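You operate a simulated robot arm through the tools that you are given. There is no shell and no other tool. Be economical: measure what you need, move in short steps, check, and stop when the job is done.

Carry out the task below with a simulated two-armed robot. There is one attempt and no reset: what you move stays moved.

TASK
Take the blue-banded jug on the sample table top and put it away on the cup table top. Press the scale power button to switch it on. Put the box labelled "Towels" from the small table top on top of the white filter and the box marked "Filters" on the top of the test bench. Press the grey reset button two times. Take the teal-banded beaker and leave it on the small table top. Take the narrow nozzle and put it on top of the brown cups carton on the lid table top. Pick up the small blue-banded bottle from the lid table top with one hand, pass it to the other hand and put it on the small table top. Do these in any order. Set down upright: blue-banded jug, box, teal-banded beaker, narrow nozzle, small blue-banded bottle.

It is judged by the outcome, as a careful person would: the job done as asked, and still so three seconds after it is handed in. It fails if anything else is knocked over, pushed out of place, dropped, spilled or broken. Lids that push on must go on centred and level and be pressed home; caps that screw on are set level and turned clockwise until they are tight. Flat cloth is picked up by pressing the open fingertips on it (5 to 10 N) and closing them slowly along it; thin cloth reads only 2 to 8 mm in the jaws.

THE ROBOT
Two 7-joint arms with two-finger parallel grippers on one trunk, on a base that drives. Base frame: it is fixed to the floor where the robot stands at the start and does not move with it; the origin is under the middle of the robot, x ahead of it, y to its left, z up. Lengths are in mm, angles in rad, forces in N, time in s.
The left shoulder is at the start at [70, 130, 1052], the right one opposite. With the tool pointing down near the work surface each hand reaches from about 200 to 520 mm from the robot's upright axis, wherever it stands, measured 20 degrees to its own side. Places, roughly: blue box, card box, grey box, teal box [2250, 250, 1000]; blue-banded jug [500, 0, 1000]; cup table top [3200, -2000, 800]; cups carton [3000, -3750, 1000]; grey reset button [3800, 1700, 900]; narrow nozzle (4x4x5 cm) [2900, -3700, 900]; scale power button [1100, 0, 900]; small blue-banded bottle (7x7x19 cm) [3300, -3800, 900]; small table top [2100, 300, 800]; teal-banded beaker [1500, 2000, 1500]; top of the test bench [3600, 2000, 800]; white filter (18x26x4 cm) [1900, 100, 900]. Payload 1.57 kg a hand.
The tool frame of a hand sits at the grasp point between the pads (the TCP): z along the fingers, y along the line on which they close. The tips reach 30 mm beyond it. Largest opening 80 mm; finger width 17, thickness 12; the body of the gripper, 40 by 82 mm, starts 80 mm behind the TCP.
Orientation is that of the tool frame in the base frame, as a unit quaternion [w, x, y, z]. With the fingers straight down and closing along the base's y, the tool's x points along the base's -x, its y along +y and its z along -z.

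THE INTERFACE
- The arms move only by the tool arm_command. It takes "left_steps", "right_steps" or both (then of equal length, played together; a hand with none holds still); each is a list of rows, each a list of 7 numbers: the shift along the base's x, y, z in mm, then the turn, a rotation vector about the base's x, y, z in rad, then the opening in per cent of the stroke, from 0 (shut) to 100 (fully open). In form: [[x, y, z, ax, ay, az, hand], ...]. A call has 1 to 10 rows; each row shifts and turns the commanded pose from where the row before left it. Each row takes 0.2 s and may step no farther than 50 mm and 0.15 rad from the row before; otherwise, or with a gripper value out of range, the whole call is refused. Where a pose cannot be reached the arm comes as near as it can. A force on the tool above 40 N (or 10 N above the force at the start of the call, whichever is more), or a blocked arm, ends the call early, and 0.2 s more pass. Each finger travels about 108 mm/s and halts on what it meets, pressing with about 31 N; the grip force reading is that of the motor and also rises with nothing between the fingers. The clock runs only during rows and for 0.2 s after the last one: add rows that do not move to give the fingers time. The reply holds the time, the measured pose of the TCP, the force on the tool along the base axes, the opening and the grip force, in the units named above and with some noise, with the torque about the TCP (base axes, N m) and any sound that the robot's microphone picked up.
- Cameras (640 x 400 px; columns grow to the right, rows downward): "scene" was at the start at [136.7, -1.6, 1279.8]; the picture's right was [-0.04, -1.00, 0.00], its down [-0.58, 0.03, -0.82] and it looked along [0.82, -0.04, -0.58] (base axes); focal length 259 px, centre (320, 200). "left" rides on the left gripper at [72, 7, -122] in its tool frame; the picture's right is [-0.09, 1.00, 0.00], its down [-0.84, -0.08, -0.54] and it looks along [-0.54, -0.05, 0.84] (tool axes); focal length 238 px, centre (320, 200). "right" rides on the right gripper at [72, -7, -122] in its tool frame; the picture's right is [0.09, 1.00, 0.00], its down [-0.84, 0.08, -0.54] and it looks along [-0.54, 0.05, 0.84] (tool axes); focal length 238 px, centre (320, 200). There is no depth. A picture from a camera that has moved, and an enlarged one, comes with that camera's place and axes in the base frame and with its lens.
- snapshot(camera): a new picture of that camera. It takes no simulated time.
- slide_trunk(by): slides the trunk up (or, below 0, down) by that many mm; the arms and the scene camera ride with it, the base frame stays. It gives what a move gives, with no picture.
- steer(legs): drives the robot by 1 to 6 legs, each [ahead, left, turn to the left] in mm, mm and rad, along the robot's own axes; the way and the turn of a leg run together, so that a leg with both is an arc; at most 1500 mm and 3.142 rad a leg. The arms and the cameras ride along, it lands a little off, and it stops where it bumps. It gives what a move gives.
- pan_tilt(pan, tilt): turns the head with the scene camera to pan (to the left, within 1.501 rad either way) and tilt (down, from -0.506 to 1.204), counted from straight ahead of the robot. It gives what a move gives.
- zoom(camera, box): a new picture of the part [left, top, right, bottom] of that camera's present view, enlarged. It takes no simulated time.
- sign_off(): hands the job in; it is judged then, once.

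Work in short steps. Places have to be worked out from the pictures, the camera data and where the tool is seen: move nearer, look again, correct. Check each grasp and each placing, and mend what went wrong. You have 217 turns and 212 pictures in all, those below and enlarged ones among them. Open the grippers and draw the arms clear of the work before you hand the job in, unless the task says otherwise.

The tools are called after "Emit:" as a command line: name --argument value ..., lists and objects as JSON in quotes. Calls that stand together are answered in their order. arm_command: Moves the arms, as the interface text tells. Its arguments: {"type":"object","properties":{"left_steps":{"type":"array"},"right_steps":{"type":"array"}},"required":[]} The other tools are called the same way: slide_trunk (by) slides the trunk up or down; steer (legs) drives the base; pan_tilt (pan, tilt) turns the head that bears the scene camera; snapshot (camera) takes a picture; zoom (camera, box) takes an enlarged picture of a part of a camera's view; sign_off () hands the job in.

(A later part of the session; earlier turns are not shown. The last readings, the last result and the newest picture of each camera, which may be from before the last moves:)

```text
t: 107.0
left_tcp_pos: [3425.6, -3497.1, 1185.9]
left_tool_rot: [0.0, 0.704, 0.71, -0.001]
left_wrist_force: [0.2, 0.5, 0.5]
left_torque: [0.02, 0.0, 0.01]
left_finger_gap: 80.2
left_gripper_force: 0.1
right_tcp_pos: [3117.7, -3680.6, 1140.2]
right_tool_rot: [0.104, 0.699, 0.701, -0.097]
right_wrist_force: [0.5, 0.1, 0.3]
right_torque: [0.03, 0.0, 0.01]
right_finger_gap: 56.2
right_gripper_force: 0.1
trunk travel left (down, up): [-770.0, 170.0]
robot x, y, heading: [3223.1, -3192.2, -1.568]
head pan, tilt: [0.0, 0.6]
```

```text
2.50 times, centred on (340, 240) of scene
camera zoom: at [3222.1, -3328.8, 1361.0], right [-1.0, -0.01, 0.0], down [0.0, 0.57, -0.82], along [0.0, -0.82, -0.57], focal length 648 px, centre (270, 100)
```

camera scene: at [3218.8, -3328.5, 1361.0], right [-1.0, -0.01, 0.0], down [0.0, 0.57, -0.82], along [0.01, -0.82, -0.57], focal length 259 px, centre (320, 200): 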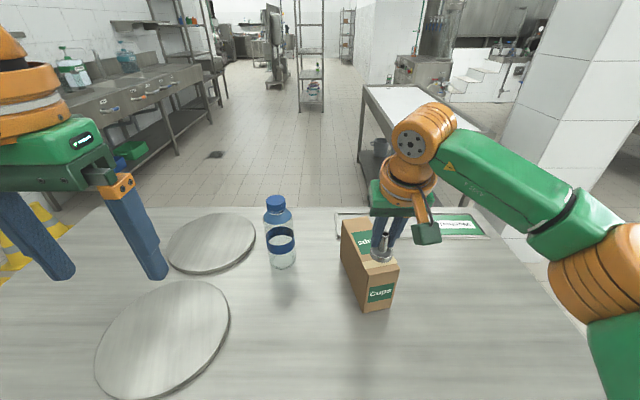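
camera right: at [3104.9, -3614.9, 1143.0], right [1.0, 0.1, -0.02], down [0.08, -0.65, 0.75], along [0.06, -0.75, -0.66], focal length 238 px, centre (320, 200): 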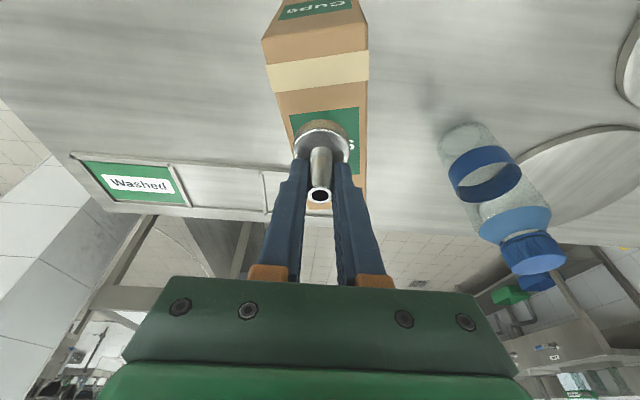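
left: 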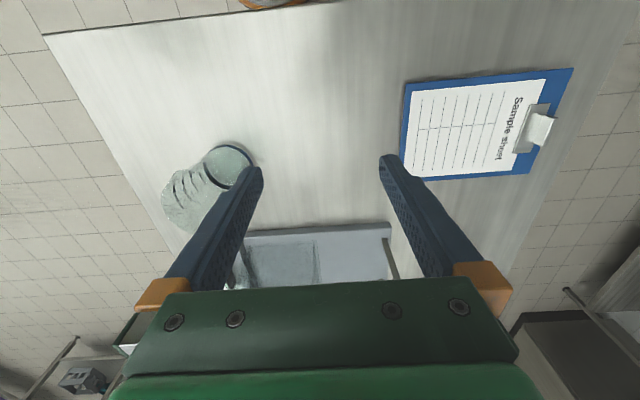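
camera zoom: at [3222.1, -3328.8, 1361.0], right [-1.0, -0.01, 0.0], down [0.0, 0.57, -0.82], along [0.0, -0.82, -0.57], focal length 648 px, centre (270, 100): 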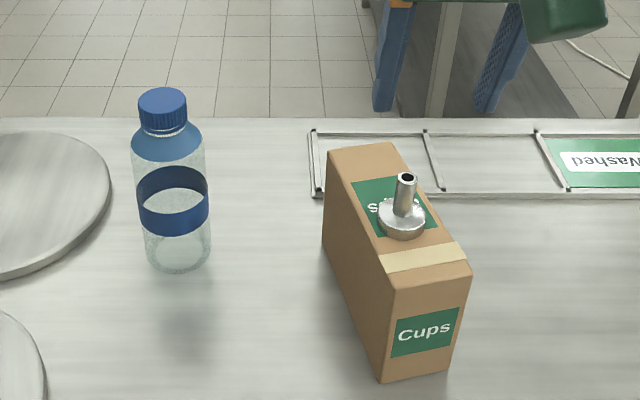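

Nozzle placed upright on the carton. Now the bottle at about [3318, -3793]: I bring the left hand to a pre-grasp pitched ~1 rad forward, right hand back a bit.

Emit:
arm_command --left_steps '[[-15, -27, -23, -0.143, 0, 0, 100], [-15, -27, -23, -0.143, 0, 0, 100], [-15, -27, -23, -0.143, 0, 0, 100], [-15, -27, -23, -0.143, 0, 0, 100], [-15, -27, -23, -0.143, 0, 0, 100], [-15, -27, -23, -0.143, 0, 0, 100], [-16, -25, -22, -0.143, 0, 0, 100], [0, 0, 0, 0, 0, 0, 100]]' --right_steps '[[-20, 30, 10, 0, 0, 0, 100], [-20, 30, 10, 0, 0, 0, 100], [0, 30, 10, 0, 0, 0, 100], [0, 30, 0, 0, 0, 0, 100], [0, 30, 0, 0, 0, 0, 100], [0, 20, 0, 0, 0, 0, 100], [0, 0, 0, 0, 0, 0, 100], [0, 0, 0, 0, 0, 0, 100]]'

Emit:
snapshot --camera "left"

Emit:
snapshot --camera "scene"

```text
t: 108.8
left_tcp_pos: [3319.2, -3681.4, 1028.2]
left_tool_rot: [0.338, 0.618, 0.622, -0.342]
left_wrist_force: [0.0, 0.6, 0.7]
left_torque: [-0.01, 0.02, 0.05]
left_finger_gap: 80.0
left_gripper_force: 0.0
right_tcp_pos: [3077.5, -3510.9, 1170.7]
right_tool_rot: [0.104, 0.698, 0.702, -0.099]
right_wrist_force: [-0.2, 1.1, 0.0]
right_torque: [-0.03, -0.02, 0.01]
right_finger_gap: 80.1
right_gripper_force: 0.1
trunk travel left (down, up): [-770.0, 170.0]
robot x, y, heading: [3222.6, -3192.3, -1.568]
head pan, tilt: [0.0, 0.6]
```

```text
150 pictures are left
camera left: at [3326.6, -3541.1, 1031.3], right [1.0, -0.05, 0.07], down [-0.07, 0.01, 1.0], along [-0.05, -1.0, 0.0], focal length 238 px, centre (320, 200)
```

left: 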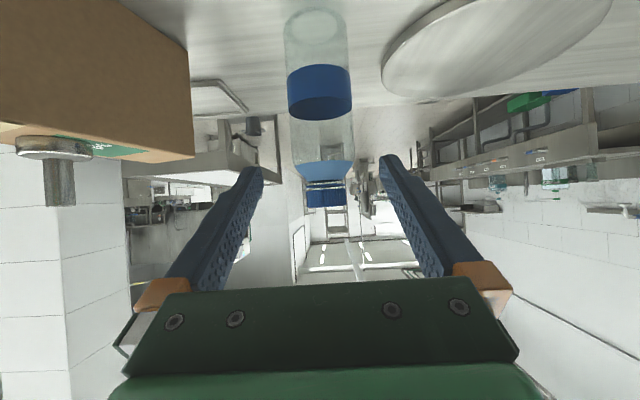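

```text
149 pictures are left
camera scene: at [3222.3, -3328.0, 1361.1], right [-1.0, -0.01, 0.0], down [0.0, 0.56, -0.83], along [0.0, -0.83, -0.56], focal length 259 px, centre (320, 200)
```

scene: 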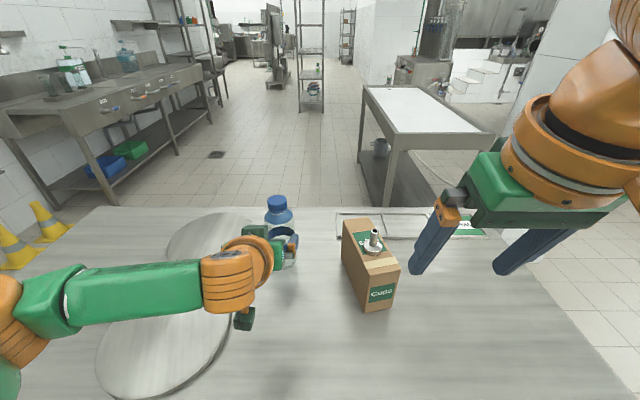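

Bottle axis ≈[3321, -3798], centred between the fingers. I advance along the tool axis most of the way, then check.

Emit:
arm_command --left_steps '[[1, -25, -16, 0, 0, 0, 100], [1, -25, -16, 0, 0, 0, 100], [0, -20, -13, 0, 0, 0, 100], [0, -15, -10, 0, 0, 0, 100], [0, 0, 0, 0, 0, 0, 100]]'

Emit:
snapshot --camera "left"

Emit:
zoom --camera "scene" --box '[200, 160, 400, 320]'

```text
t: 110.0
left_tcp_pos: [3322.3, -3767.9, 970.9]
left_tool_rot: [0.338, 0.618, 0.622, -0.342]
left_wrist_force: [0.5, -1.1, -0.2]
left_torque: [0.0, 0.02, 0.0]
left_finger_gap: 79.9
left_gripper_force: 0.1
right_tcp_pos: [3077.9, -3511.3, 1170.0]
right_tool_rot: [0.105, 0.698, 0.701, -0.099]
right_wrist_force: [0.4, -0.3, 0.3]
right_torque: [0.01, 0.02, 0.02]
right_finger_gap: 79.8
right_gripper_force: 0.0
trunk travel left (down, up): [-770.0, 170.0]
robot x, y, heading: [3226.0, -3191.9, -1.571]
head pan, tilt: [0.0, 0.6]
```

```text
148 pictures are left
camera left: at [3328.9, -3626.1, 974.8], right [1.0, -0.05, 0.07], down [-0.07, 0.01, 1.0], along [-0.05, -1.0, 0.0], focal length 238 px, centre (320, 200)
```

left: 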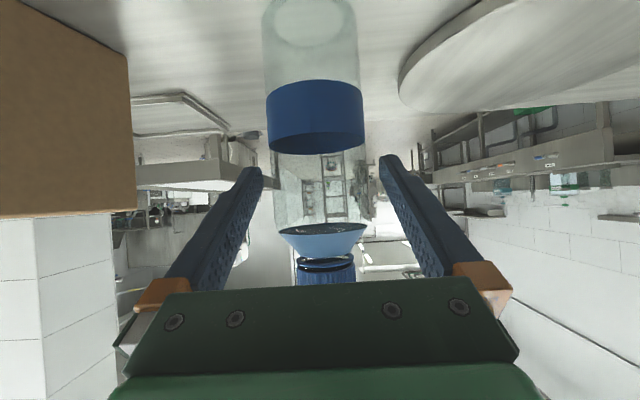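

```text
2.50 times, centred on (300, 240) of scene
camera zoom: at [3222.2, -3328.3, 1361.1], right [-1.0, -0.01, 0.0], down [0.0, 0.56, -0.83], along [0.0, -0.83, -0.56], focal length 648 px, centre (370, 100)
```

zoom: 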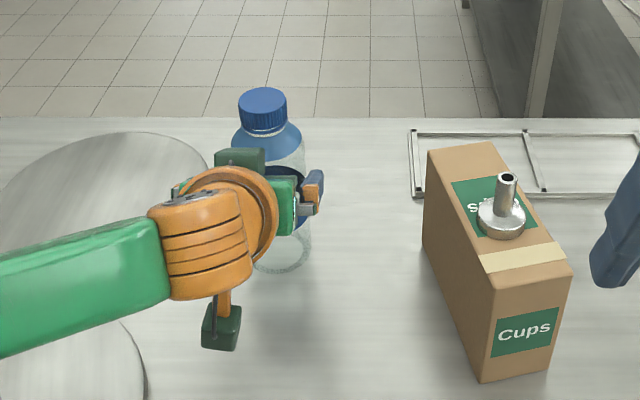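

Centred within a couple of mm. I advance the last ~38 mm and close.

Emit:
arm_command --left_steps '[[-2, -12, -8, 0, 0, 0, 100], [0, -12, -8, 0, 0, 0, 100], [0, -8, -5, 0, 0, 0, 100], [0, 0, 0, 0, 0, 0, 100]]'

Emit:
snapshot --camera "left"

```text
t: 111.0
left_tcp_pos: [3318.8, -3802.2, 950.7]
left_tool_rot: [0.338, 0.618, 0.622, -0.342]
left_wrist_force: [-0.3, 0.0, 0.1]
left_torque: [-0.01, 0.04, 0.01]
left_finger_gap: 80.0
left_gripper_force: 0.2
right_tcp_pos: [3078.7, -3511.7, 1169.3]
right_tool_rot: [0.104, 0.698, 0.702, -0.099]
right_wrist_force: [-0.6, -0.2, -0.1]
right_torque: [0.01, -0.02, -0.02]
right_finger_gap: 80.0
right_gripper_force: 0.0
trunk travel left (down, up): [-770.0, 170.0]
robot x, y, heading: [3223.8, -3190.0, -1.569]
head pan, tilt: [0.0, 0.6]
```

```text
146 pictures are left
camera left: at [3326.4, -3659.3, 954.0], right [1.0, -0.05, 0.07], down [-0.07, 0.01, 1.0], along [-0.05, -1.0, 0.0], focal length 238 px, centre (320, 200)
```

left: 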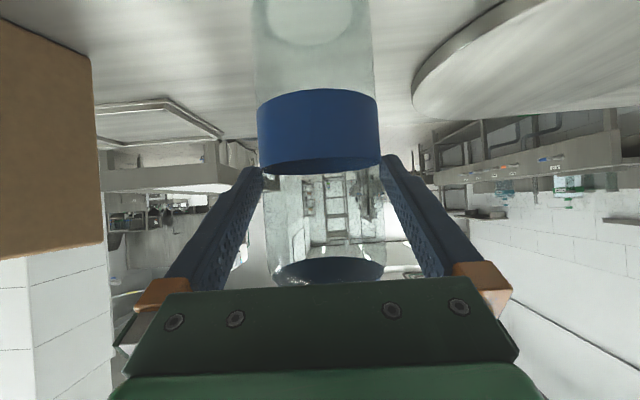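

Bottle is between the fingers. I close.

Emit:
arm_command --left_steps '[[0, 0, 0, 0, 0, 0, 90], [0, 0, 0, 0, 0, 0, 80], [0, 0, 0, 0, 0, 0, 70], [0, 0, 0, 0, 0, 0, 60], [0, 0, 0, 0, 0, 0, 60]]'

```text
t: 112.2
left_tcp_pos: [3318.3, -3801.4, 950.8]
left_tool_rot: [0.338, 0.617, 0.622, -0.342]
left_wrist_force: [-0.3, 0.5, 0.4]
left_torque: [0.02, -0.01, 0.01]
left_finger_gap: 66.5
left_gripper_force: 30.8
right_tcp_pos: [3078.4, -3511.3, 1169.1]
right_tool_rot: [0.104, 0.698, 0.701, -0.098]
right_wrist_force: [-0.4, 0.0, -0.4]
right_torque: [-0.02, -0.01, 0.01]
right_finger_gap: 80.2
right_gripper_force: 0.1
trunk travel left (down, up): [-770.0, 170.0]
robot x, y, heading: [3224.8, -3193.9, -1.567]
head pan, tilt: [0.0, 0.6]
```

Held (66.5 mm, 31 N). I lift and draw it back toward me.

Emit:
arm_command --left_steps '[[0, 0, 10, 0, 0, 0, 50], [0, 0, 25, 0, 0, 0, 50], [0, 0, 40, 0, 0, 0, 50], [0, 20, 40, 0, 0, 0, 50], [0, 30, 35, 0, 0, 0, 50], [0, 45, 0, 0, 0, 0, 50], [0, 45, 0, 0, 0, 0, 50], [0, 45, 0, 0, 0, 0, 50], [0, 0, 0, 0, 0, 0, 50]]'

Emit:
snapshot --camera "scene"

```text
t: 114.2
left_tcp_pos: [3321.3, -3616.3, 1101.4]
left_tool_rot: [0.338, 0.617, 0.623, -0.342]
left_wrist_force: [-0.2, -0.8, -0.6]
left_torque: [0.03, -0.02, 0.01]
left_finger_gap: 66.6
left_gripper_force: 30.7
right_tcp_pos: [3075.8, -3512.9, 1168.7]
right_tool_rot: [0.105, 0.698, 0.701, -0.098]
right_wrist_force: [0.2, 0.0, -0.2]
right_torque: [-0.01, 0.03, 0.03]
right_finger_gap: 80.2
right_gripper_force: 0.1
trunk travel left (down, up): [-770.0, 170.0]
robot x, y, heading: [3226.4, -3191.5, -1.564]
head pan, tilt: [0.0, 0.6]
```

```text
145 pictures are left
camera scene: at [3222.1, -3329.0, 1361.0], right [-1.0, -0.01, 0.0], down [0.0, 0.57, -0.82], along [0.0, -0.82, -0.57], focal length 259 px, centre (320, 200)
```

scene: 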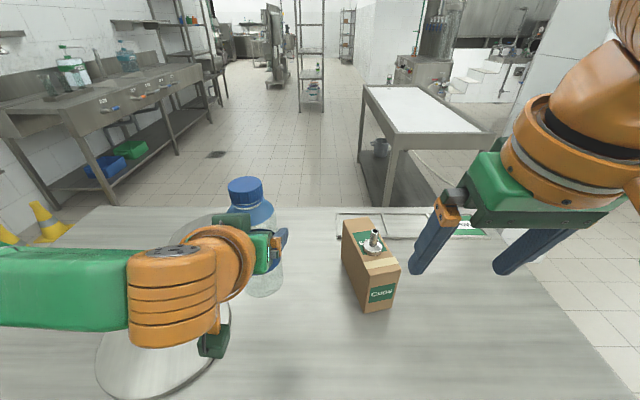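

Bottle secured. I back off from the table so the hand-over happens lower in free space.

Emit:
steer --legs '[[-330, 0, 0]]'

Emit:
arm_command --left_steps '[[-15, 20, -40, 0, 0, 0, 50], [-15, 20, -40, 0, 0, 0, 50], [-15, 20, -40, 0, 0, 0, 50], [-15, 10, -40, 0, 0, 0, 50], [-15, 0, -40, 0, 0, 0, 50], [-15, 0, -40, 0, 0, 0, 50], [0, 0, 0, 0, 0, 0, 50]]' --right_steps '[[0, 0, 0, 0.14, 0, 0, 100], [0, 0, 0, 0.14, 0, 0, 100], [0, 0, -20, 0, 0, 0, 100], [0, 0, -20, 0, 0, 0, 100], [0, 0, -20, 0, 0, 0, 100], [0, 0, -20, 0, 0, 0, 100], [0, 0, 0, 0, 0, 0, 100]]'

Emit:
snapshot --camera "scene"

```text
t: 116.4
left_tcp_pos: [3317.1, -3287.6, 1101.7]
left_tool_rot: [0.337, 0.619, 0.622, -0.342]
left_wrist_force: [-0.2, 0.1, 0.1]
left_torque: [-0.02, 0.01, -0.02]
left_finger_gap: 66.4
left_gripper_force: 30.8
right_tcp_pos: [3075.8, -3183.3, 1169.8]
right_tool_rot: [0.103, 0.699, 0.701, -0.097]
right_wrist_force: [0.5, 0.2, 0.2]
right_torque: [0.02, 0.02, -0.04]
right_finger_gap: 80.0
right_gripper_force: 0.1
trunk travel left (down, up): [-770.0, 170.0]
robot x, y, heading: [3222.1, -2862.9, -1.572]
head pan, tilt: [0.0, 0.6]
```

```text
t: 118.0
left_tcp_pos: [3225.9, -3216.5, 862.1]
left_tool_rot: [0.337, 0.618, 0.622, -0.342]
left_wrist_force: [0.6, -0.5, 0.4]
left_torque: [0.0, -0.01, -0.04]
left_finger_gap: 66.3
left_gripper_force: 30.9
right_tcp_pos: [3075.2, -3182.4, 1089.8]
right_tool_rot: [0.006, 0.707, 0.707, 0.001]
right_wrist_force: [0.9, 0.5, -0.2]
right_torque: [-0.01, 0.04, -0.04]
right_finger_gap: 80.1
right_gripper_force: 0.0
trunk travel left (down, up): [-770.0, 170.0]
robot x, y, heading: [3222.9, -2862.8, -1.571]
head pan, tilt: [0.0, 0.6]
```

```text
144 pictures are left
camera scene: at [3220.9, -2998.1, 1361.1], right [-1.0, 0.0, 0.0], down [0.0, 0.56, -0.83], along [0.0, -0.83, -0.56], focal length 259 px, centre (320, 200)
```

scene: 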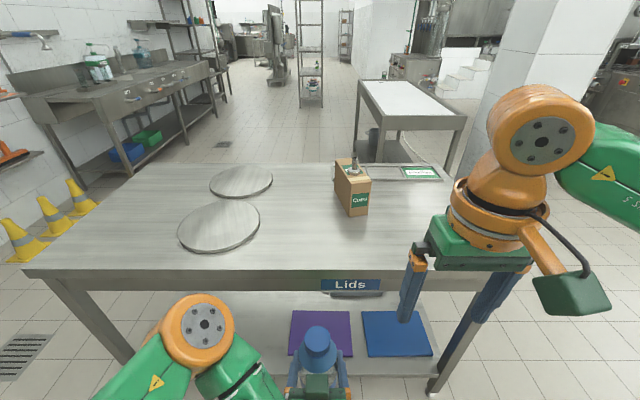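

Left hand holds the bottle at [3226, -3213]. I bring the right hand above its cap and look.

Emit:
arm_command --right_steps '[[38, -8, 0, 0, 0, 0, 100], [38, -8, 0, 0, 0, 0, 100], [38, -7, -15, 0, 0, 0, 100], [37, -7, -25, 0, 0, 0, 100], [0, 0, 0, 0, 0, 0, 100]]'

Emit:
pan_tilt --pan 0.0 --tilt 1.0

Emit:
snapshot --camera "scene"

Emit:
snapshot --camera "right"

```text
t: 119.2
left_tcp_pos: [3226.4, -3216.7, 862.5]
left_tool_rot: [0.338, 0.619, 0.621, -0.342]
left_wrist_force: [0.3, 0.2, 0.2]
left_torque: [0.0, -0.01, -0.02]
left_finger_gap: 66.5
left_gripper_force: 31.0
right_tcp_pos: [3226.4, -3214.0, 1048.2]
right_tool_rot: [0.006, 0.707, 0.707, 0.001]
right_wrist_force: [0.3, -0.9, -0.2]
right_torque: [0.01, -0.02, 0.01]
right_finger_gap: 79.9
right_gripper_force: 0.0
trunk travel left (down, up): [-770.0, 170.0]
robot x, y, heading: [3223.6, -2860.4, -1.57]
head pan, tilt: [0.0, 0.6]
```

```text
t: 120.1
left_tcp_pos: [3226.1, -3215.9, 862.2]
left_tool_rot: [0.338, 0.618, 0.621, -0.342]
left_wrist_force: [0.4, -0.4, 0.0]
left_torque: [0.05, 0.01, -0.02]
left_finger_gap: 66.2
left_gripper_force: 31.2
right_tcp_pos: [3227.3, -3215.1, 1050.0]
right_tool_rot: [0.005, 0.707, 0.707, 0.0]
right_wrist_force: [0.4, 0.4, 0.0]
right_torque: [0.04, -0.02, -0.02]
right_finger_gap: 80.0
right_gripper_force: 0.0
trunk travel left (down, up): [-770.0, 170.0]
robot x, y, heading: [3222.6, -2859.1, -1.563]
head pan, tilt: [0.0, 1.0]
```

```text
143 pictures are left
camera scene: at [3220.6, -2979.8, 1329.1], right [-1.0, 0.0, 0.0], down [0.0, 0.84, -0.54], along [0.0, -0.54, -0.84], focal length 259 px, centre (320, 200)
```

scene: 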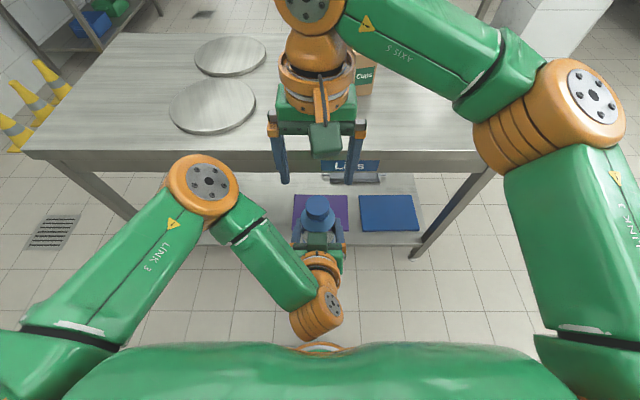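

```text
142 pictures are left
camera right: at [3219.3, -3141.2, 1170.7], right [1.0, 0.09, 0.01], down [0.07, -0.83, 0.55], along [0.06, -0.55, -0.84], focal length 238 px, centre (320, 200)
```

right: 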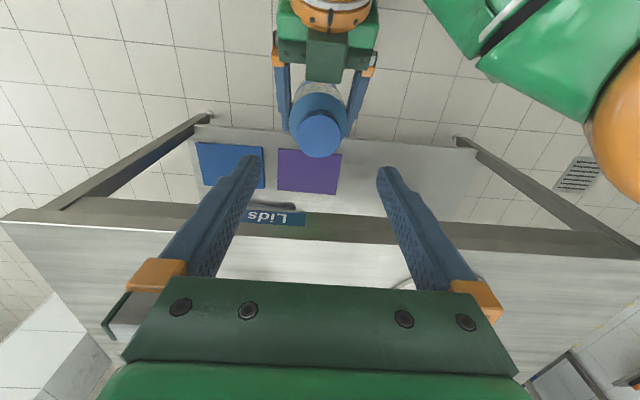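

Cap centre is directly under the right hand. I descend 97 mm with fingers open.

Emit:
arm_command --right_steps '[[0, 1, -35, 0, 0, 0, 100], [0, 1, -30, 0, 0, 0, 100], [0, 0, -20, 0, 0, 0, 80], [0, 0, -12, 0, 0, 0, 80], [0, 0, 0, 0, 0, 0, 80]]'

Emit:
snapshot --camera "right"

Emit:
zoom --camera "scene" --box '[240, 120, 400, 300]'

```text
t: 121.3
left_tcp_pos: [3225.6, -3216.2, 862.8]
left_tool_rot: [0.337, 0.619, 0.621, -0.342]
left_wrist_force: [0.0, -0.3, -1.7]
left_torque: [0.01, -0.04, -0.01]
left_finger_gap: 66.5
left_gripper_force: 31.2
right_tcp_pos: [3226.6, -3210.4, 952.1]
right_tool_rot: [0.005, 0.707, 0.707, 0.001]
right_wrist_force: [-0.1, 0.7, 0.4]
right_torque: [0.01, 0.01, -0.02]
right_finger_gap: 63.8
right_gripper_force: 0.2
trunk travel left (down, up): [-770.0, 170.0]
robot x, y, heading: [3219.8, -2863.2, -1.567]
head pan, tilt: [0.0, 1.0]
```

```text
141 pictures are left
camera right: at [3217.7, -3138.0, 1073.4], right [1.0, 0.09, 0.01], down [0.07, -0.83, 0.55], along [0.06, -0.55, -0.84], focal length 238 px, centre (320, 200)
```

right: 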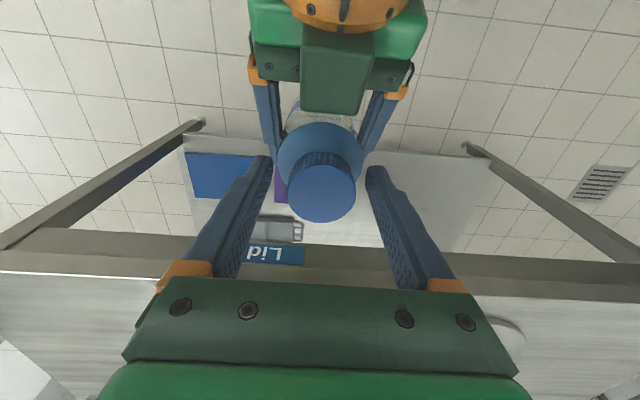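

```text
2.22 times, centred on (320, 210) of scene
camera zoom: at [3220.5, -2979.6, 1329.1], right [-1.0, 0.0, 0.0], down [0.0, 0.84, -0.54], along [0.0, -0.54, -0.84], focal length 576 px, centre (320, 178)
```

zoom: 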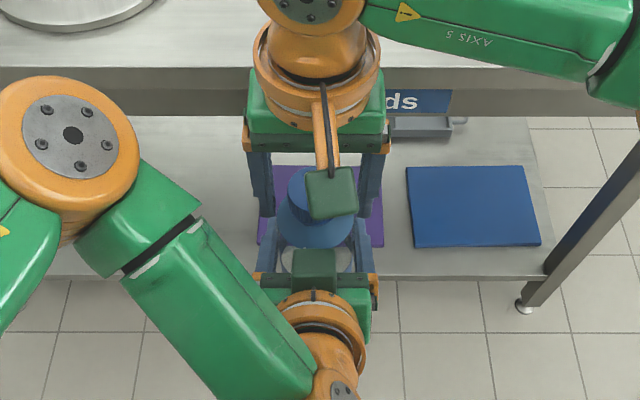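

Cap lies between the right fingertips. I close the right hand on it.

Emit:
arm_command --right_steps '[[0, 0, 0, 0, 0, 0, 60], [0, 0, 0, 0, 0, 0, 45], [0, 0, 0, 0, 0, 0, 25], [0, 0, 0, 0, 0, 0, 20], [0, 0, 0, 0, 0, 0, 20]]'

Emit:
snapshot --camera "right"

```text
t: 122.5
left_tcp_pos: [3226.6, -3215.7, 862.9]
left_tool_rot: [0.338, 0.618, 0.622, -0.342]
left_wrist_force: [-9.9, -1.5, -3.4]
left_torque: [0.14, -0.88, -0.02]
left_finger_gap: 66.3
left_gripper_force: 31.4
right_tcp_pos: [3226.0, -3209.4, 952.1]
right_tool_rot: [0.006, 0.707, 0.707, 0.001]
right_wrist_force: [9.0, 1.4, 3.2]
right_torque: [-0.02, 0.08, 0.11]
right_finger_gap: 40.9
right_gripper_force: 31.3
trunk travel left (down, up): [-770.0, 170.0]
robot x, y, heading: [3220.7, -2859.8, -1.568]
head pan, tilt: [0.0, 1.0]
```

```text
139 pictures are left
camera right: at [3217.9, -3138.0, 1073.7], right [1.0, 0.09, 0.01], down [0.07, -0.83, 0.55], along [0.06, -0.55, -0.84], focal length 238 px, centre (320, 200)
```

right: 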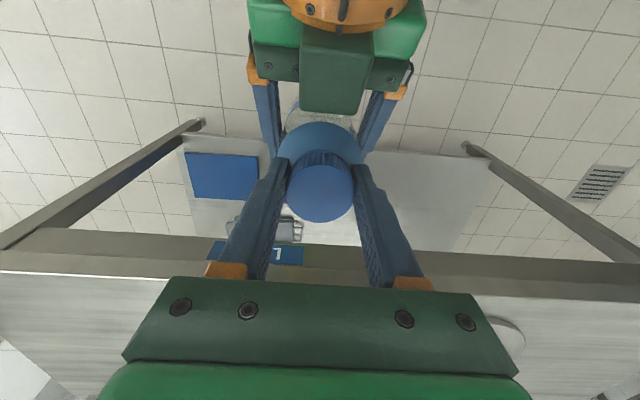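

Both hands hold the bottle. I relax the side load by 1 mm, open the left hand and withdraw it backward along its tool axis.

Emit:
arm_command --left_steps '[[0, 0, 0, 0, 0, 0, 50], [0, 0, 0, 0, 0, 0, 75], [0, 0, 0, 0, 0, 0, 100], [0, 0, 0, 0, 0, 0, 100], [0, 0, 0, 0, 0, 0, 100]]' --right_steps '[[1, 0, 0, 0, 0, 0, 20], [0, 0, 0, 0, 0, 0, 20], [0, 0, 0, 0, 0, 0, 20], [0, 0, 0, 0, 0, 0, 20], [0, 0, 0, 0, 0, 0, 20]]'

Emit:
snapshot --camera "left"

```text
t: 123.7
left_tcp_pos: [3226.1, -3215.5, 862.4]
left_tool_rot: [0.338, 0.618, 0.621, -0.342]
left_wrist_force: [-0.6, 0.0, -0.5]
left_torque: [-0.02, 0.02, 0.01]
left_finger_gap: 80.3
left_gripper_force: 0.1
right_tcp_pos: [3227.5, -3211.4, 952.0]
right_tool_rot: [0.005, 0.707, 0.707, 0.001]
right_wrist_force: [-0.8, 0.0, -1.0]
right_torque: [-0.02, 0.02, 0.02]
right_finger_gap: 41.0
right_gripper_force: 31.1
trunk travel left (down, up): [-770.0, 170.0]
robot x, y, heading: [3222.2, -2861.5, -1.569]
head pan, tilt: [0.0, 1.0]
```

```text
138 pictures are left
camera left: at [3233.3, -3074.2, 866.2], right [1.0, -0.05, 0.07], down [-0.07, 0.01, 1.0], along [-0.05, -1.0, 0.0], focal length 238 px, centre (320, 200)
```

left: 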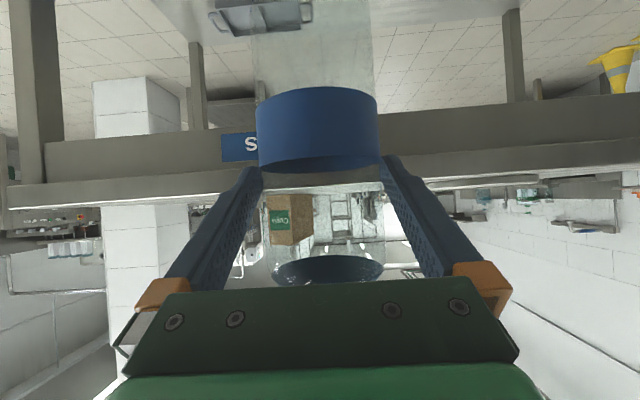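

Load transferred cleanly. I separate the hands: left backward, right a bit forward, then left out to the side.

Emit:
arm_command --left_steps '[[0, 15, 3, 0, 0, 0, 100], [0, 15, 3, 0, 0, 0, 100], [0, 15, 3, 0, 0, 0, 100], [0, 15, 3, 0, 0, 0, 100], [0, 10, 3, 0, 0, 0, 100], [30, 0, 0, 0, 0, 0, 100], [40, 0, 0, 0, 0, 0, 100], [40, 0, 0, 0, 0, 0, 100]]' --right_steps '[[0, -10, 0, 0, 0, 0, 20], [0, -10, 0, 0, 0, 0, 20], [0, -10, 0, 0, 0, 0, 20], [0, -10, 0, 0, 0, 0, 20], [0, -10, 0, 0, 0, 0, 20], [0, 0, 20, 0, 0, 0, 20], [0, 0, 30, 0, 0, 0, 20], [0, 0, 30, 0, 0, 0, 20]]'

Emit:
snapshot --camera "scene"

```text
t: 125.5
left_tcp_pos: [3305.2, -3164.5, 884.6]
left_tool_rot: [0.333, 0.619, 0.624, -0.342]
left_wrist_force: [0.5, -0.2, -0.3]
left_torque: [-0.01, 0.0, -0.02]
left_finger_gap: 80.1
left_gripper_force: 0.0
left hand out of reach, approached as far as the arm can: row 7, 8
right_tcp_pos: [3227.6, -3259.8, 1035.0]
right_tool_rot: [0.005, 0.707, 0.707, 0.001]
right_wrist_force: [0.1, 0.2, 0.8]
right_torque: [0.0, -0.01, 0.0]
right_finger_gap: 41.1
right_gripper_force: 30.9
trunk travel left (down, up): [-770.0, 170.0]
robot x, y, heading: [3222.4, -2859.6, -1.568]
head pan, tilt: [0.0, 1.0]
```

```text
137 pictures are left
camera scene: at [3221.9, -2980.0, 1329.0], right [-1.0, 0.0, 0.0], down [0.0, 0.84, -0.54], along [0.0, -0.54, -0.84], focal length 259 px, centre (320, 200)
```

scene: 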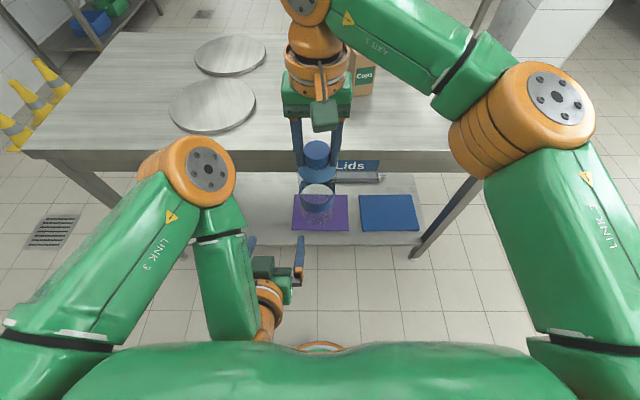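

Hand-over worked. I un-pitch the left hand and move it out to the left.

Emit:
arm_command --left_steps '[[10, -10, 25, 0.143, 0, 0, 100], [15, -10, 25, 0.143, 0, 0, 100], [15, -5, 30, 0.143, 0, 0, 100], [15, 0, 30, 0.143, 0, 0, 100], [15, 0, 30, 0.143, 0, 0, 100], [15, 0, 30, 0.143, 0, 0, 100], [15, 0, 30, 0.143, 0, 0, 100], [0, 0, 0, 0, 0, 0, 100]]' --right_steps '[[-10, 8, 10, 0, 0, 0, 20], [-15, 8, 10, 0, 0, 0, 20], [-15, 8, 10, 0, 0, 0, 20], [-15, 8, 10, 0, 0, 0, 20], [-15, 8, 0, 0, 0, 0, 20], [-15, 0, 0, 0, 0, 0, 20], [-15, 0, 0, 0, 0, 0, 20], [0, 0, 0, 0, 0, 0, 20]]'

```text
t: 127.3
left_tcp_pos: [3385.4, -3212.3, 1069.1]
left_tool_rot: [-0.002, 0.706, 0.708, -0.002]
left_wrist_force: [0.6, 0.4, -0.4]
left_torque: [-0.01, -0.02, 0.0]
left_finger_gap: 79.7
left_gripper_force: 0.0
left hand out of reach, approached as far as the arm can: row 1, 2
right_tcp_pos: [3128.6, -3217.8, 1070.5]
right_tool_rot: [0.005, 0.707, 0.707, 0.001]
right_wrist_force: [0.3, -0.4, 0.1]
right_torque: [0.01, 0.01, 0.03]
right_finger_gap: 40.9
right_gripper_force: 31.3
trunk travel left (down, up): [-770.0, 170.0]
robot x, y, heading: [3221.8, -2859.4, -1.57]
head pan, tilt: [0.0, 1.0]
```

Now I drive west out of the aisle, turn around, and head north toward the small table.

Emit:
steer --legs '[[0, -1330, 0], [0, 0, 3.14], [1500, 0, 0], [550, 0, 0]]'

Emit:
pan_tilt --pan -0.1 --tilt 0.5

Emit:
snapshot --camera "scene"

```text
t: 151.2
left_tcp_pos: [1649.3, -463.7, 1069.1]
left_tool_rot: [-0.003, 0.719, -0.695, -0.001]
left_wrist_force: [-0.8, -0.6, 0.0]
left_torque: [0.03, 0.02, 0.0]
left_finger_gap: 80.0
left_gripper_force: 0.0
right_tcp_pos: [1908.3, -447.4, 1070.9]
right_tool_rot: [0.0, 0.717, -0.697, -0.007]
right_wrist_force: [0.6, 0.2, -0.4]
right_torque: [0.0, -0.02, 0.01]
right_finger_gap: 39.7
right_gripper_force: 31.0
trunk travel left (down, up): [-770.0, 170.0]
robot x, y, heading: [1824.2, -803.6, 1.605]
head pan, tilt: [0.0, 1.0]
```

```text
t: 152.2
left_tcp_pos: [1649.2, -460.9, 1068.7]
left_tool_rot: [-0.002, 0.72, -0.694, 0.0]
left_wrist_force: [-0.4, -0.3, -0.1]
left_torque: [-0.03, 0.0, -0.01]
left_finger_gap: 80.0
left_gripper_force: 0.0
right_tcp_pos: [1906.7, -446.4, 1069.8]
right_tool_rot: [0.0, 0.718, -0.697, -0.005]
right_wrist_force: [0.2, -0.2, 0.0]
right_torque: [0.02, 0.0, 0.02]
right_finger_gap: 39.8
right_gripper_force: 31.0
trunk travel left (down, up): [-770.0, 170.0]
robot x, y, heading: [1822.0, -809.2, 1.603]
head pan, tilt: [-0.099, 0.499]
```

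```text
136 pictures are left
camera scene: at [1825.6, -662.8, 1370.1], right [1.0, -0.07, 0.0], down [-0.03, -0.48, -0.88], along [0.06, 0.88, -0.48], focal length 259 px, centre (320, 200)
```

scene: 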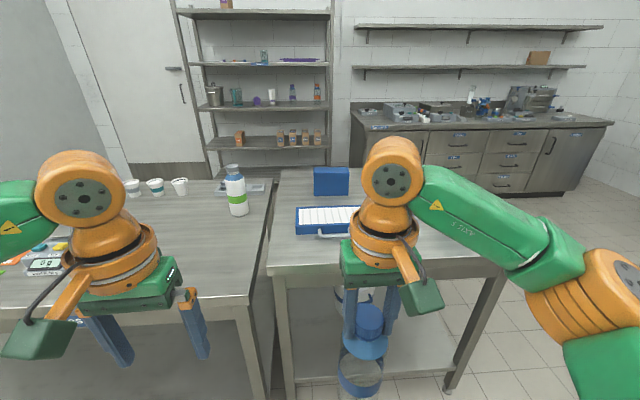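

The small table, shelf and beaker are in view. I zoom on both.

Emit:
zoom --camera "scene" --box '[250, 140, 520, 300]'

Emit:
zoom --camera "scene" --box '[170, 0, 350, 160]'

```text
2.37 times, centred on (385, 220) of scene
camera zoom: at [1825.6, -662.8, 1370.1], right [1.0, -0.07, 0.0], down [-0.03, -0.48, -0.88], along [0.06, 0.88, -0.48], focal length 614 px, centre (166, 153)
```

zoom: 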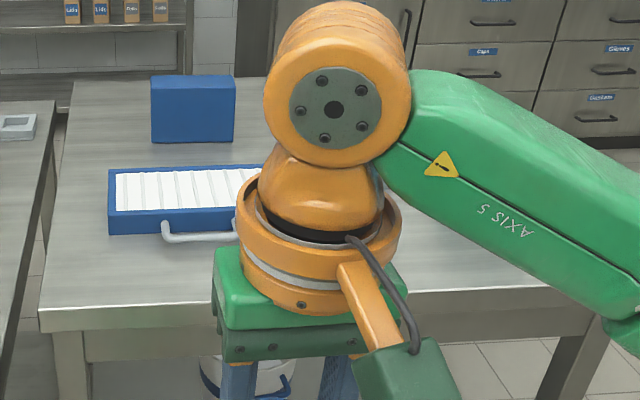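

```text
2.50 times, centred on (260, 80) of scene
camera zoom: at [1825.6, -662.8, 1370.1], right [1.0, -0.07, 0.0], down [-0.03, -0.48, -0.88], along [0.06, 0.88, -0.48], focal length 648 px, centre (470, 500)
```

zoom: 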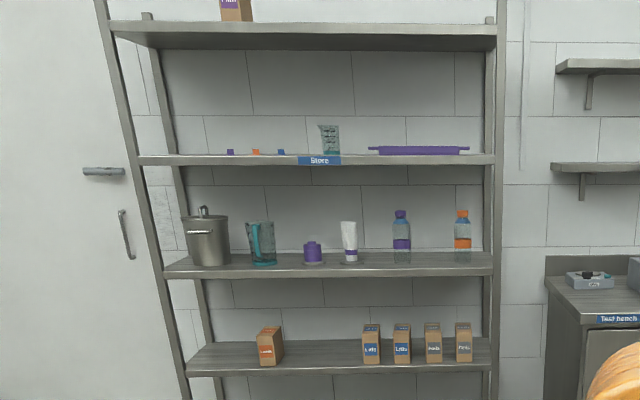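

Spot for the bottle: front-left corner of the small table near [1775, -20], clear of the filter. I raise the trunk 60 mm and drive in.

Emit:
slide_trunk --by 60

Emit:
steer --legs '[[200, 125, -0.033], [180, 0, 0]]'

Emit:
pan_tilt --pan -0.15 --tilt 0.8

Emit:
snapshot --camera "scene"

Emit:
snapshot --camera "right"

```text
t: 153.2
left_tcp_pos: [1647.7, -460.9, 1128.7]
left_tool_rot: [-0.002, 0.72, -0.694, 0.001]
left_wrist_force: [0.2, 0.1, -0.6]
left_torque: [-0.02, -0.03, 0.01]
left_finger_gap: 80.0
left_gripper_force: 0.1
right_tcp_pos: [1906.5, -448.0, 1131.8]
right_tool_rot: [0.001, 0.717, -0.697, -0.006]
right_wrist_force: [1.0, -0.1, -0.9]
right_torque: [0.03, -0.01, 0.01]
right_finger_gap: 39.8
right_gripper_force: 30.9
trunk travel left (down, up): [-830.0, 110.0]
robot x, y, heading: [1823.5, -805.4, 1.601]
head pan, tilt: [-0.099, 0.499]
```

```text
t: 156.0
left_tcp_pos: [1537.8, -82.5, 1129.4]
left_tool_rot: [0.003, -0.706, 0.708, 0.001]
left_wrist_force: [0.1, 0.3, -0.3]
left_torque: [0.06, 0.0, 0.03]
left_finger_gap: 79.9
left_gripper_force: 0.0
right_tcp_pos: [1796.9, -77.7, 1131.4]
right_tool_rot: [0.001, -0.703, 0.711, 0.008]
right_wrist_force: [0.1, -0.6, -0.2]
right_torque: [0.02, 0.0, 0.02]
right_finger_gap: 39.3
right_gripper_force: 30.9
trunk travel left (down, up): [-830.0, 110.0]
robot x, y, heading: [1697.6, -429.3, 1.563]
head pan, tilt: [-0.099, 0.499]
```

```text
t: 156.8
left_tcp_pos: [1538.7, -78.4, 1128.8]
left_tool_rot: [0.001, -0.705, 0.709, -0.001]
left_wrist_force: [-1.0, -0.2, -0.3]
left_torque: [-0.01, 0.01, 0.0]
left_finger_gap: 79.9
left_gripper_force: 0.0
right_tcp_pos: [1796.6, -73.7, 1130.8]
right_tool_rot: [-0.001, -0.703, 0.711, 0.005]
right_wrist_force: [-0.2, -0.5, 0.1]
right_torque: [0.03, 0.02, 0.03]
right_finger_gap: 39.7
right_gripper_force: 31.1
trunk travel left (down, up): [-830.0, 110.0]
robot x, y, heading: [1692.8, -429.5, 1.564]
head pan, tilt: [-0.15, 0.799]
```

```text
133 pictures are left
camera scene: at [1709.7, -296.8, 1404.2], right [0.99, -0.16, 0.0], down [-0.11, -0.71, -0.7], along [0.11, 0.69, -0.72], focal length 259 px, centre (320, 200)
```

scene: 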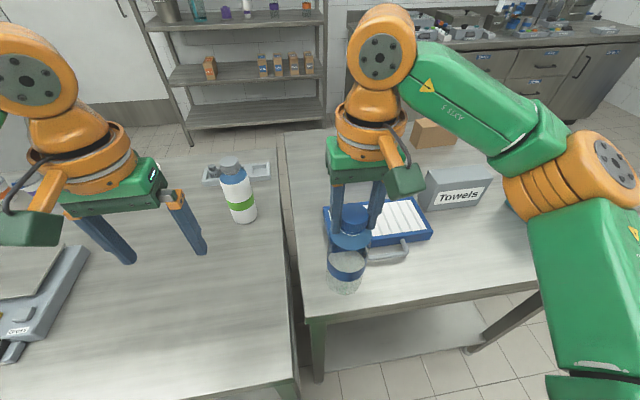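

```text
132 pictures are left
camera right: at [1803.0, -146.5, 1252.5], right [-1.0, -0.08, 0.01], down [-0.06, 0.83, 0.55], along [-0.05, 0.55, -0.84], focal length 238 px, centre (320, 200)
```

right: 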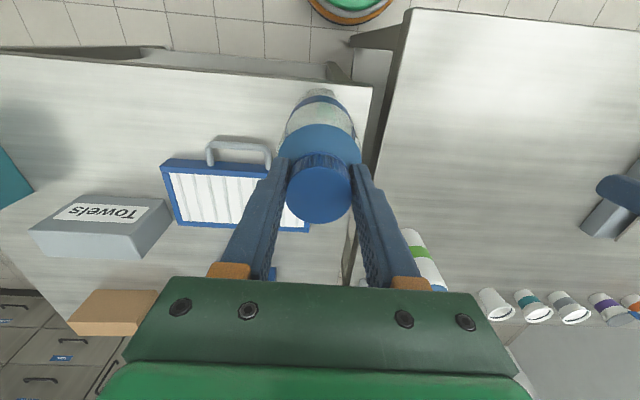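

The grey box is "Towels". The spot [1772, -35] is clear; I move there and lower most of the way.

Emit:
arm_command --right_steps '[[-12, 19, 0, 0, 0, 0, 20], [-12, 19, 0, 0, 0, 0, 20], [0, 0, -30, 0, 0, 0, 20], [0, 0, -25, 0, 0, 0, 20], [0, 0, -12, 0, 0, 0, 20], [0, 0, 0, 0, 0, 0, 20]]'

Emit:
zoom --camera "scene" --box '[260, 180, 460, 330]'

Emit:
snapshot --camera "right"

```text
t: 158.2
left_tcp_pos: [1537.5, -77.7, 1128.6]
left_tool_rot: [0.002, -0.706, 0.709, -0.001]
left_wrist_force: [0.7, 0.4, 0.2]
left_torque: [0.01, 0.03, 0.0]
left_finger_gap: 79.8
left_gripper_force: 0.0
right_tcp_pos: [1771.8, -35.2, 1063.5]
right_tool_rot: [-0.001, -0.703, 0.711, 0.006]
right_wrist_force: [-0.1, -0.7, -0.4]
right_torque: [0.01, -0.03, 0.02]
right_finger_gap: 39.6
right_gripper_force: 31.4
trunk travel left (down, up): [-830.0, 110.0]
robot x, y, heading: [1698.3, -430.4, 1.56]
head pan, tilt: [-0.15, 0.799]
```

```text
2.67 times, centred on (360, 255) of scene
camera zoom: at [1709.7, -297.4, 1404.2], right [0.99, -0.16, 0.0], down [-0.11, -0.71, -0.7], along [0.11, 0.69, -0.72], focal length 691 px, centre (213, 53)
```

zoom: 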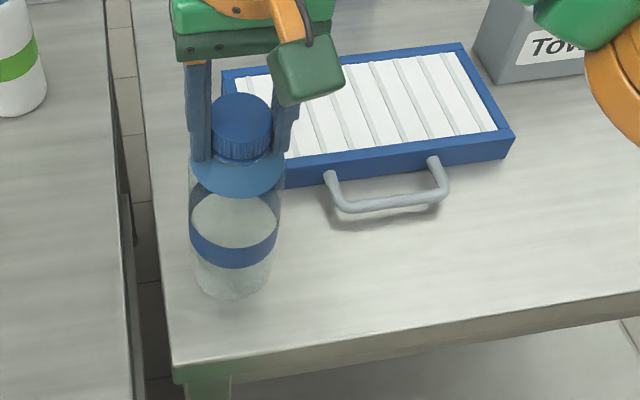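

```text
130 pictures are left
camera right: at [1778.5, -107.5, 1185.3], right [-1.0, -0.08, 0.01], down [-0.06, 0.83, 0.55], along [-0.05, 0.55, -0.84], focal length 238 px, centre (320, 200)
```

right: 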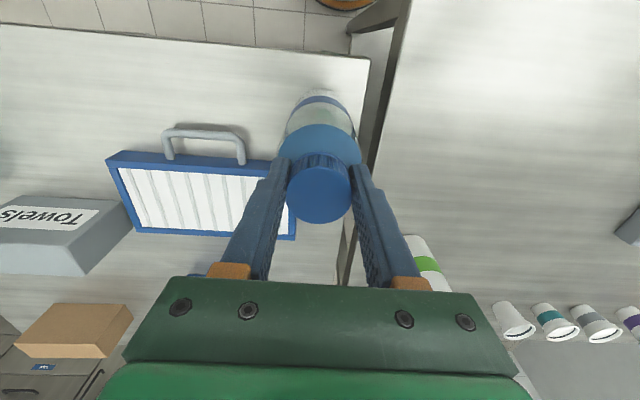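

Clear. I lower slowly until contact.

Emit:
arm_command --right_steps '[[0, 0, -8, 0, 0, 0, 20], [0, 0, -5, 0, 0, 0, 20], [0, 0, -3, 0, 0, 0, 20], [0, 0, -2, 0, 0, 0, 20], [0, 0, -2, 0, 0, 0, 20], [0, 0, -2, 0, 0, 0, 20], [0, 0, 0, 0, 0, 0, 20]]'

```text
t: 159.8
left_tcp_pos: [1537.2, -79.2, 1128.7]
left_tool_rot: [0.003, -0.705, 0.709, 0.0]
left_wrist_force: [0.4, 0.3, -0.9]
left_torque: [-0.03, -0.03, -0.01]
left_finger_gap: 79.7
left_gripper_force: 0.0
right_tcp_pos: [1772.2, -36.6, 1042.1]
right_tool_rot: [0.0, -0.704, 0.71, 0.006]
right_wrist_force: [0.1, 0.9, 6.0]
right_torque: [0.22, -0.14, 0.05]
right_finger_gap: 39.3
right_gripper_force: 30.6
trunk travel left (down, up): [-830.0, 110.0]
robot x, y, heading: [1696.4, -428.3, 1.56]
head pan, tilt: [-0.15, 0.799]
```

Light contact (6 N). One more mm, then I open slowly and check.

Emit:
arm_command --right_steps '[[0, 0, -1, 0, 0, 0, 20], [0, 0, 0, 0, 0, 0, 52], [0, 0, 0, 0, 0, 0, 60], [0, 0, 0, 0, 0, 0, 80], [0, 0, 0, 0, 0, 0, 100], [0, 0, 0, 0, 0, 0, 100]]'

Emit:
zoom --camera "scene" --box '[260, 180, 460, 330]'

```text
t: 161.2
left_tcp_pos: [1537.7, -78.7, 1129.2]
left_tool_rot: [0.001, -0.705, 0.709, -0.001]
left_wrist_force: [0.1, -0.1, 0.8]
left_torque: [-0.01, -0.01, -0.01]
left_finger_gap: 79.9
left_gripper_force: 0.1
right_tcp_pos: [1771.2, -36.4, 1039.3]
right_tool_rot: [0.0, -0.704, 0.711, 0.006]
right_wrist_force: [-0.5, -0.7, -0.4]
right_torque: [-0.02, 0.02, -0.01]
right_finger_gap: 80.2
right_gripper_force: 0.0
trunk travel left (down, up): [-830.0, 110.0]
robot x, y, heading: [1698.6, -429.5, 1.562]
head pan, tilt: [-0.15, 0.799]
```

```text
2.67 times, centred on (360, 255) of scene
camera zoom: at [1709.7, -297.4, 1404.2], right [0.99, -0.16, 0.0], down [-0.11, -0.71, -0.7], along [0.11, 0.69, -0.72], focal length 691 px, centre (213, 53)
```

zoom: 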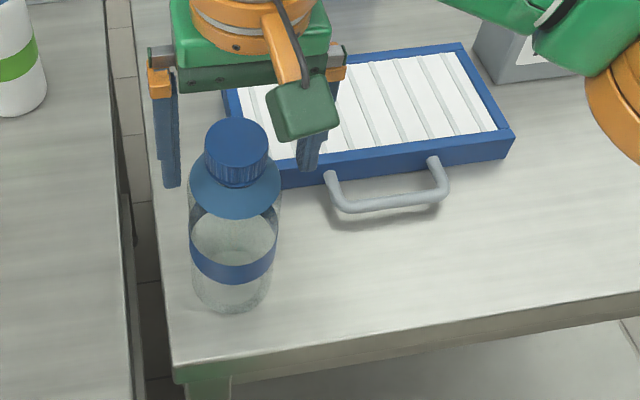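

Bottle stands upright. I raise the hand clear, back off, and strafe to face the boxes.

Emit:
arm_command --right_steps '[[0, 0, 25, 0, 0, 0, 100], [0, 0, 40, 0, 0, 0, 100], [0, 0, 40, 0, 0, 0, 100], [0, -40, 20, 0, 0, 0, 100], [0, -40, 0, 0, 0, 0, 100], [0, 0, 0, 0, 0, 0, 100]]'

Emit:
steer --legs '[[-60, 0, 0], [0, -420, 0], [120, 0, 0.008]]'

Emit:
pan_tilt --pan 0.0 --tilt 0.7

Emit:
snapshot --camera "scene"

```text
t: 162.6
left_tcp_pos: [1537.4, -78.1, 1128.3]
left_tool_rot: [0.001, -0.706, 0.708, -0.001]
left_wrist_force: [-1.2, -0.9, 0.6]
left_torque: [-0.01, 0.01, 0.01]
left_finger_gap: 80.0
left_gripper_force: 0.0
right_tcp_pos: [1771.5, -117.0, 1164.6]
right_tool_rot: [-0.001, -0.704, 0.71, 0.006]
right_wrist_force: [-0.1, 0.5, -0.5]
right_torque: [-0.02, 0.0, -0.02]
right_finger_gap: 80.1
right_gripper_force: 0.1
trunk travel left (down, up): [-830.0, 110.0]
robot x, y, heading: [1695.6, -430.0, 1.56]
head pan, tilt: [-0.15, 0.799]
```

```text
t: 166.6
left_tcp_pos: [1945.7, -26.8, 1129.2]
left_tool_rot: [-0.004, 0.713, -0.701, 0.0]
left_wrist_force: [0.3, -1.1, -0.7]
left_torque: [0.02, 0.02, 0.05]
left_finger_gap: 80.0
left_gripper_force: 0.1
right_tcp_pos: [2180.6, -62.3, 1166.2]
right_tool_rot: [0.0, 0.711, -0.704, -0.007]
right_wrist_force: [1.0, -0.4, 0.3]
right_torque: [0.0, 0.02, -0.01]
right_finger_gap: 80.1
right_gripper_force: 0.0
trunk travel left (down, up): [-830.0, 110.0]
robot x, y, heading: [2113.2, -368.0, 1.581]
head pan, tilt: [-0.15, 0.799]
```

```text
t: 167.3
left_tcp_pos: [1945.6, -22.8, 1128.9]
left_tool_rot: [-0.003, 0.713, -0.701, 0.0]
left_wrist_force: [-1.1, -0.2, -0.5]
left_torque: [0.03, -0.02, 0.01]
left_finger_gap: 79.9
left_gripper_force: 0.0
right_tcp_pos: [2181.1, -58.9, 1164.1]
right_tool_rot: [0.001, 0.711, -0.703, -0.007]
right_wrist_force: [-1.3, 1.0, 0.3]
right_torque: [0.0, -0.01, -0.01]
right_finger_gap: 80.2
right_gripper_force: 0.0
trunk travel left (down, up): [-830.0, 110.0]
robot x, y, heading: [2113.1, -372.0, 1.584]
head pan, tilt: [0.0, 0.7]
```

```text
128 pictures are left
camera scene: at [2109.9, -233.9, 1412.4], right [1.0, 0.01, 0.0], down [0.01, -0.64, -0.76], along [-0.01, 0.76, -0.64], focal length 259 px, centre (320, 200)
```

scene: 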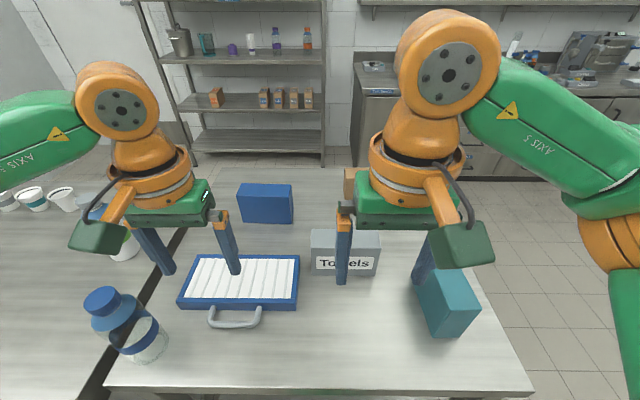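

Zooming on the Towels box and the surroundings.

Emit:
zoom --camera "scene" --box '[170, 170, 490, 370]'

Emit:
snapshot --camera "right"

Emit:
snapshot --camera "left"

```text
2.00 times, centred on (330, 270) of scene
camera zoom: at [2109.9, -233.9, 1412.4], right [1.0, 0.01, 0.0], down [0.01, -0.64, -0.76], along [-0.01, 0.76, -0.64], focal length 518 px, centre (300, 60)
```

zoom: 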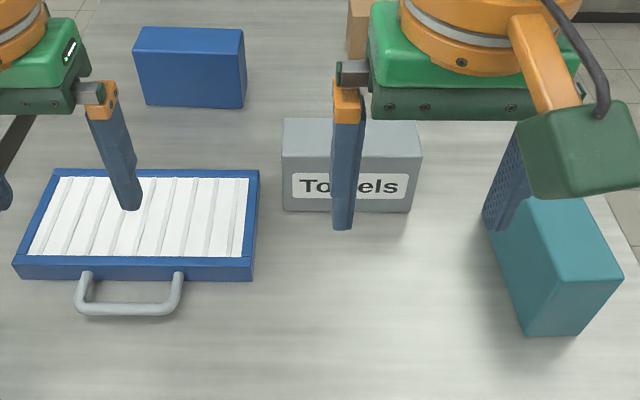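

```text
126 pictures are left
camera right: at [2189.2, -131.1, 1286.4], right [-0.99, -0.1, 0.01], down [-0.08, 0.83, 0.55], along [-0.06, 0.55, -0.84], focal length 238 px, centre (320, 200)
```

right: 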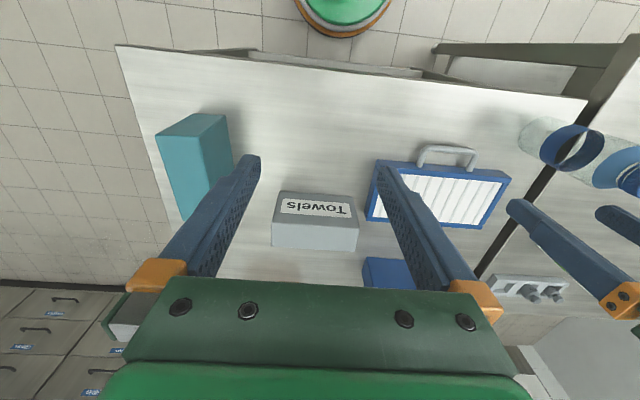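

```text
125 pictures are left
camera left: at [1940.1, -95.9, 1249.0], right [-1.0, 0.08, 0.0], down [0.06, 0.84, 0.54], along [0.04, 0.54, -0.84], focal length 238 px, centre (320, 200)
```

left: 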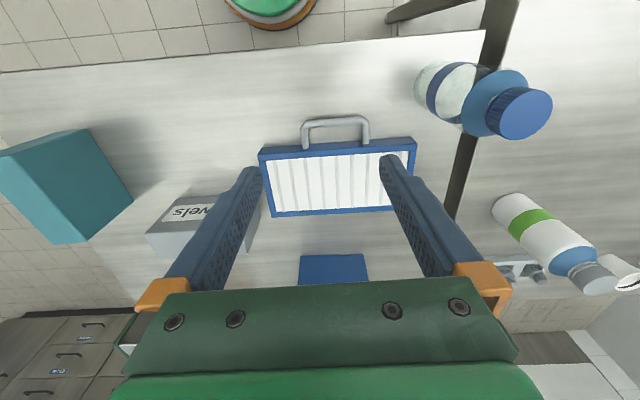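

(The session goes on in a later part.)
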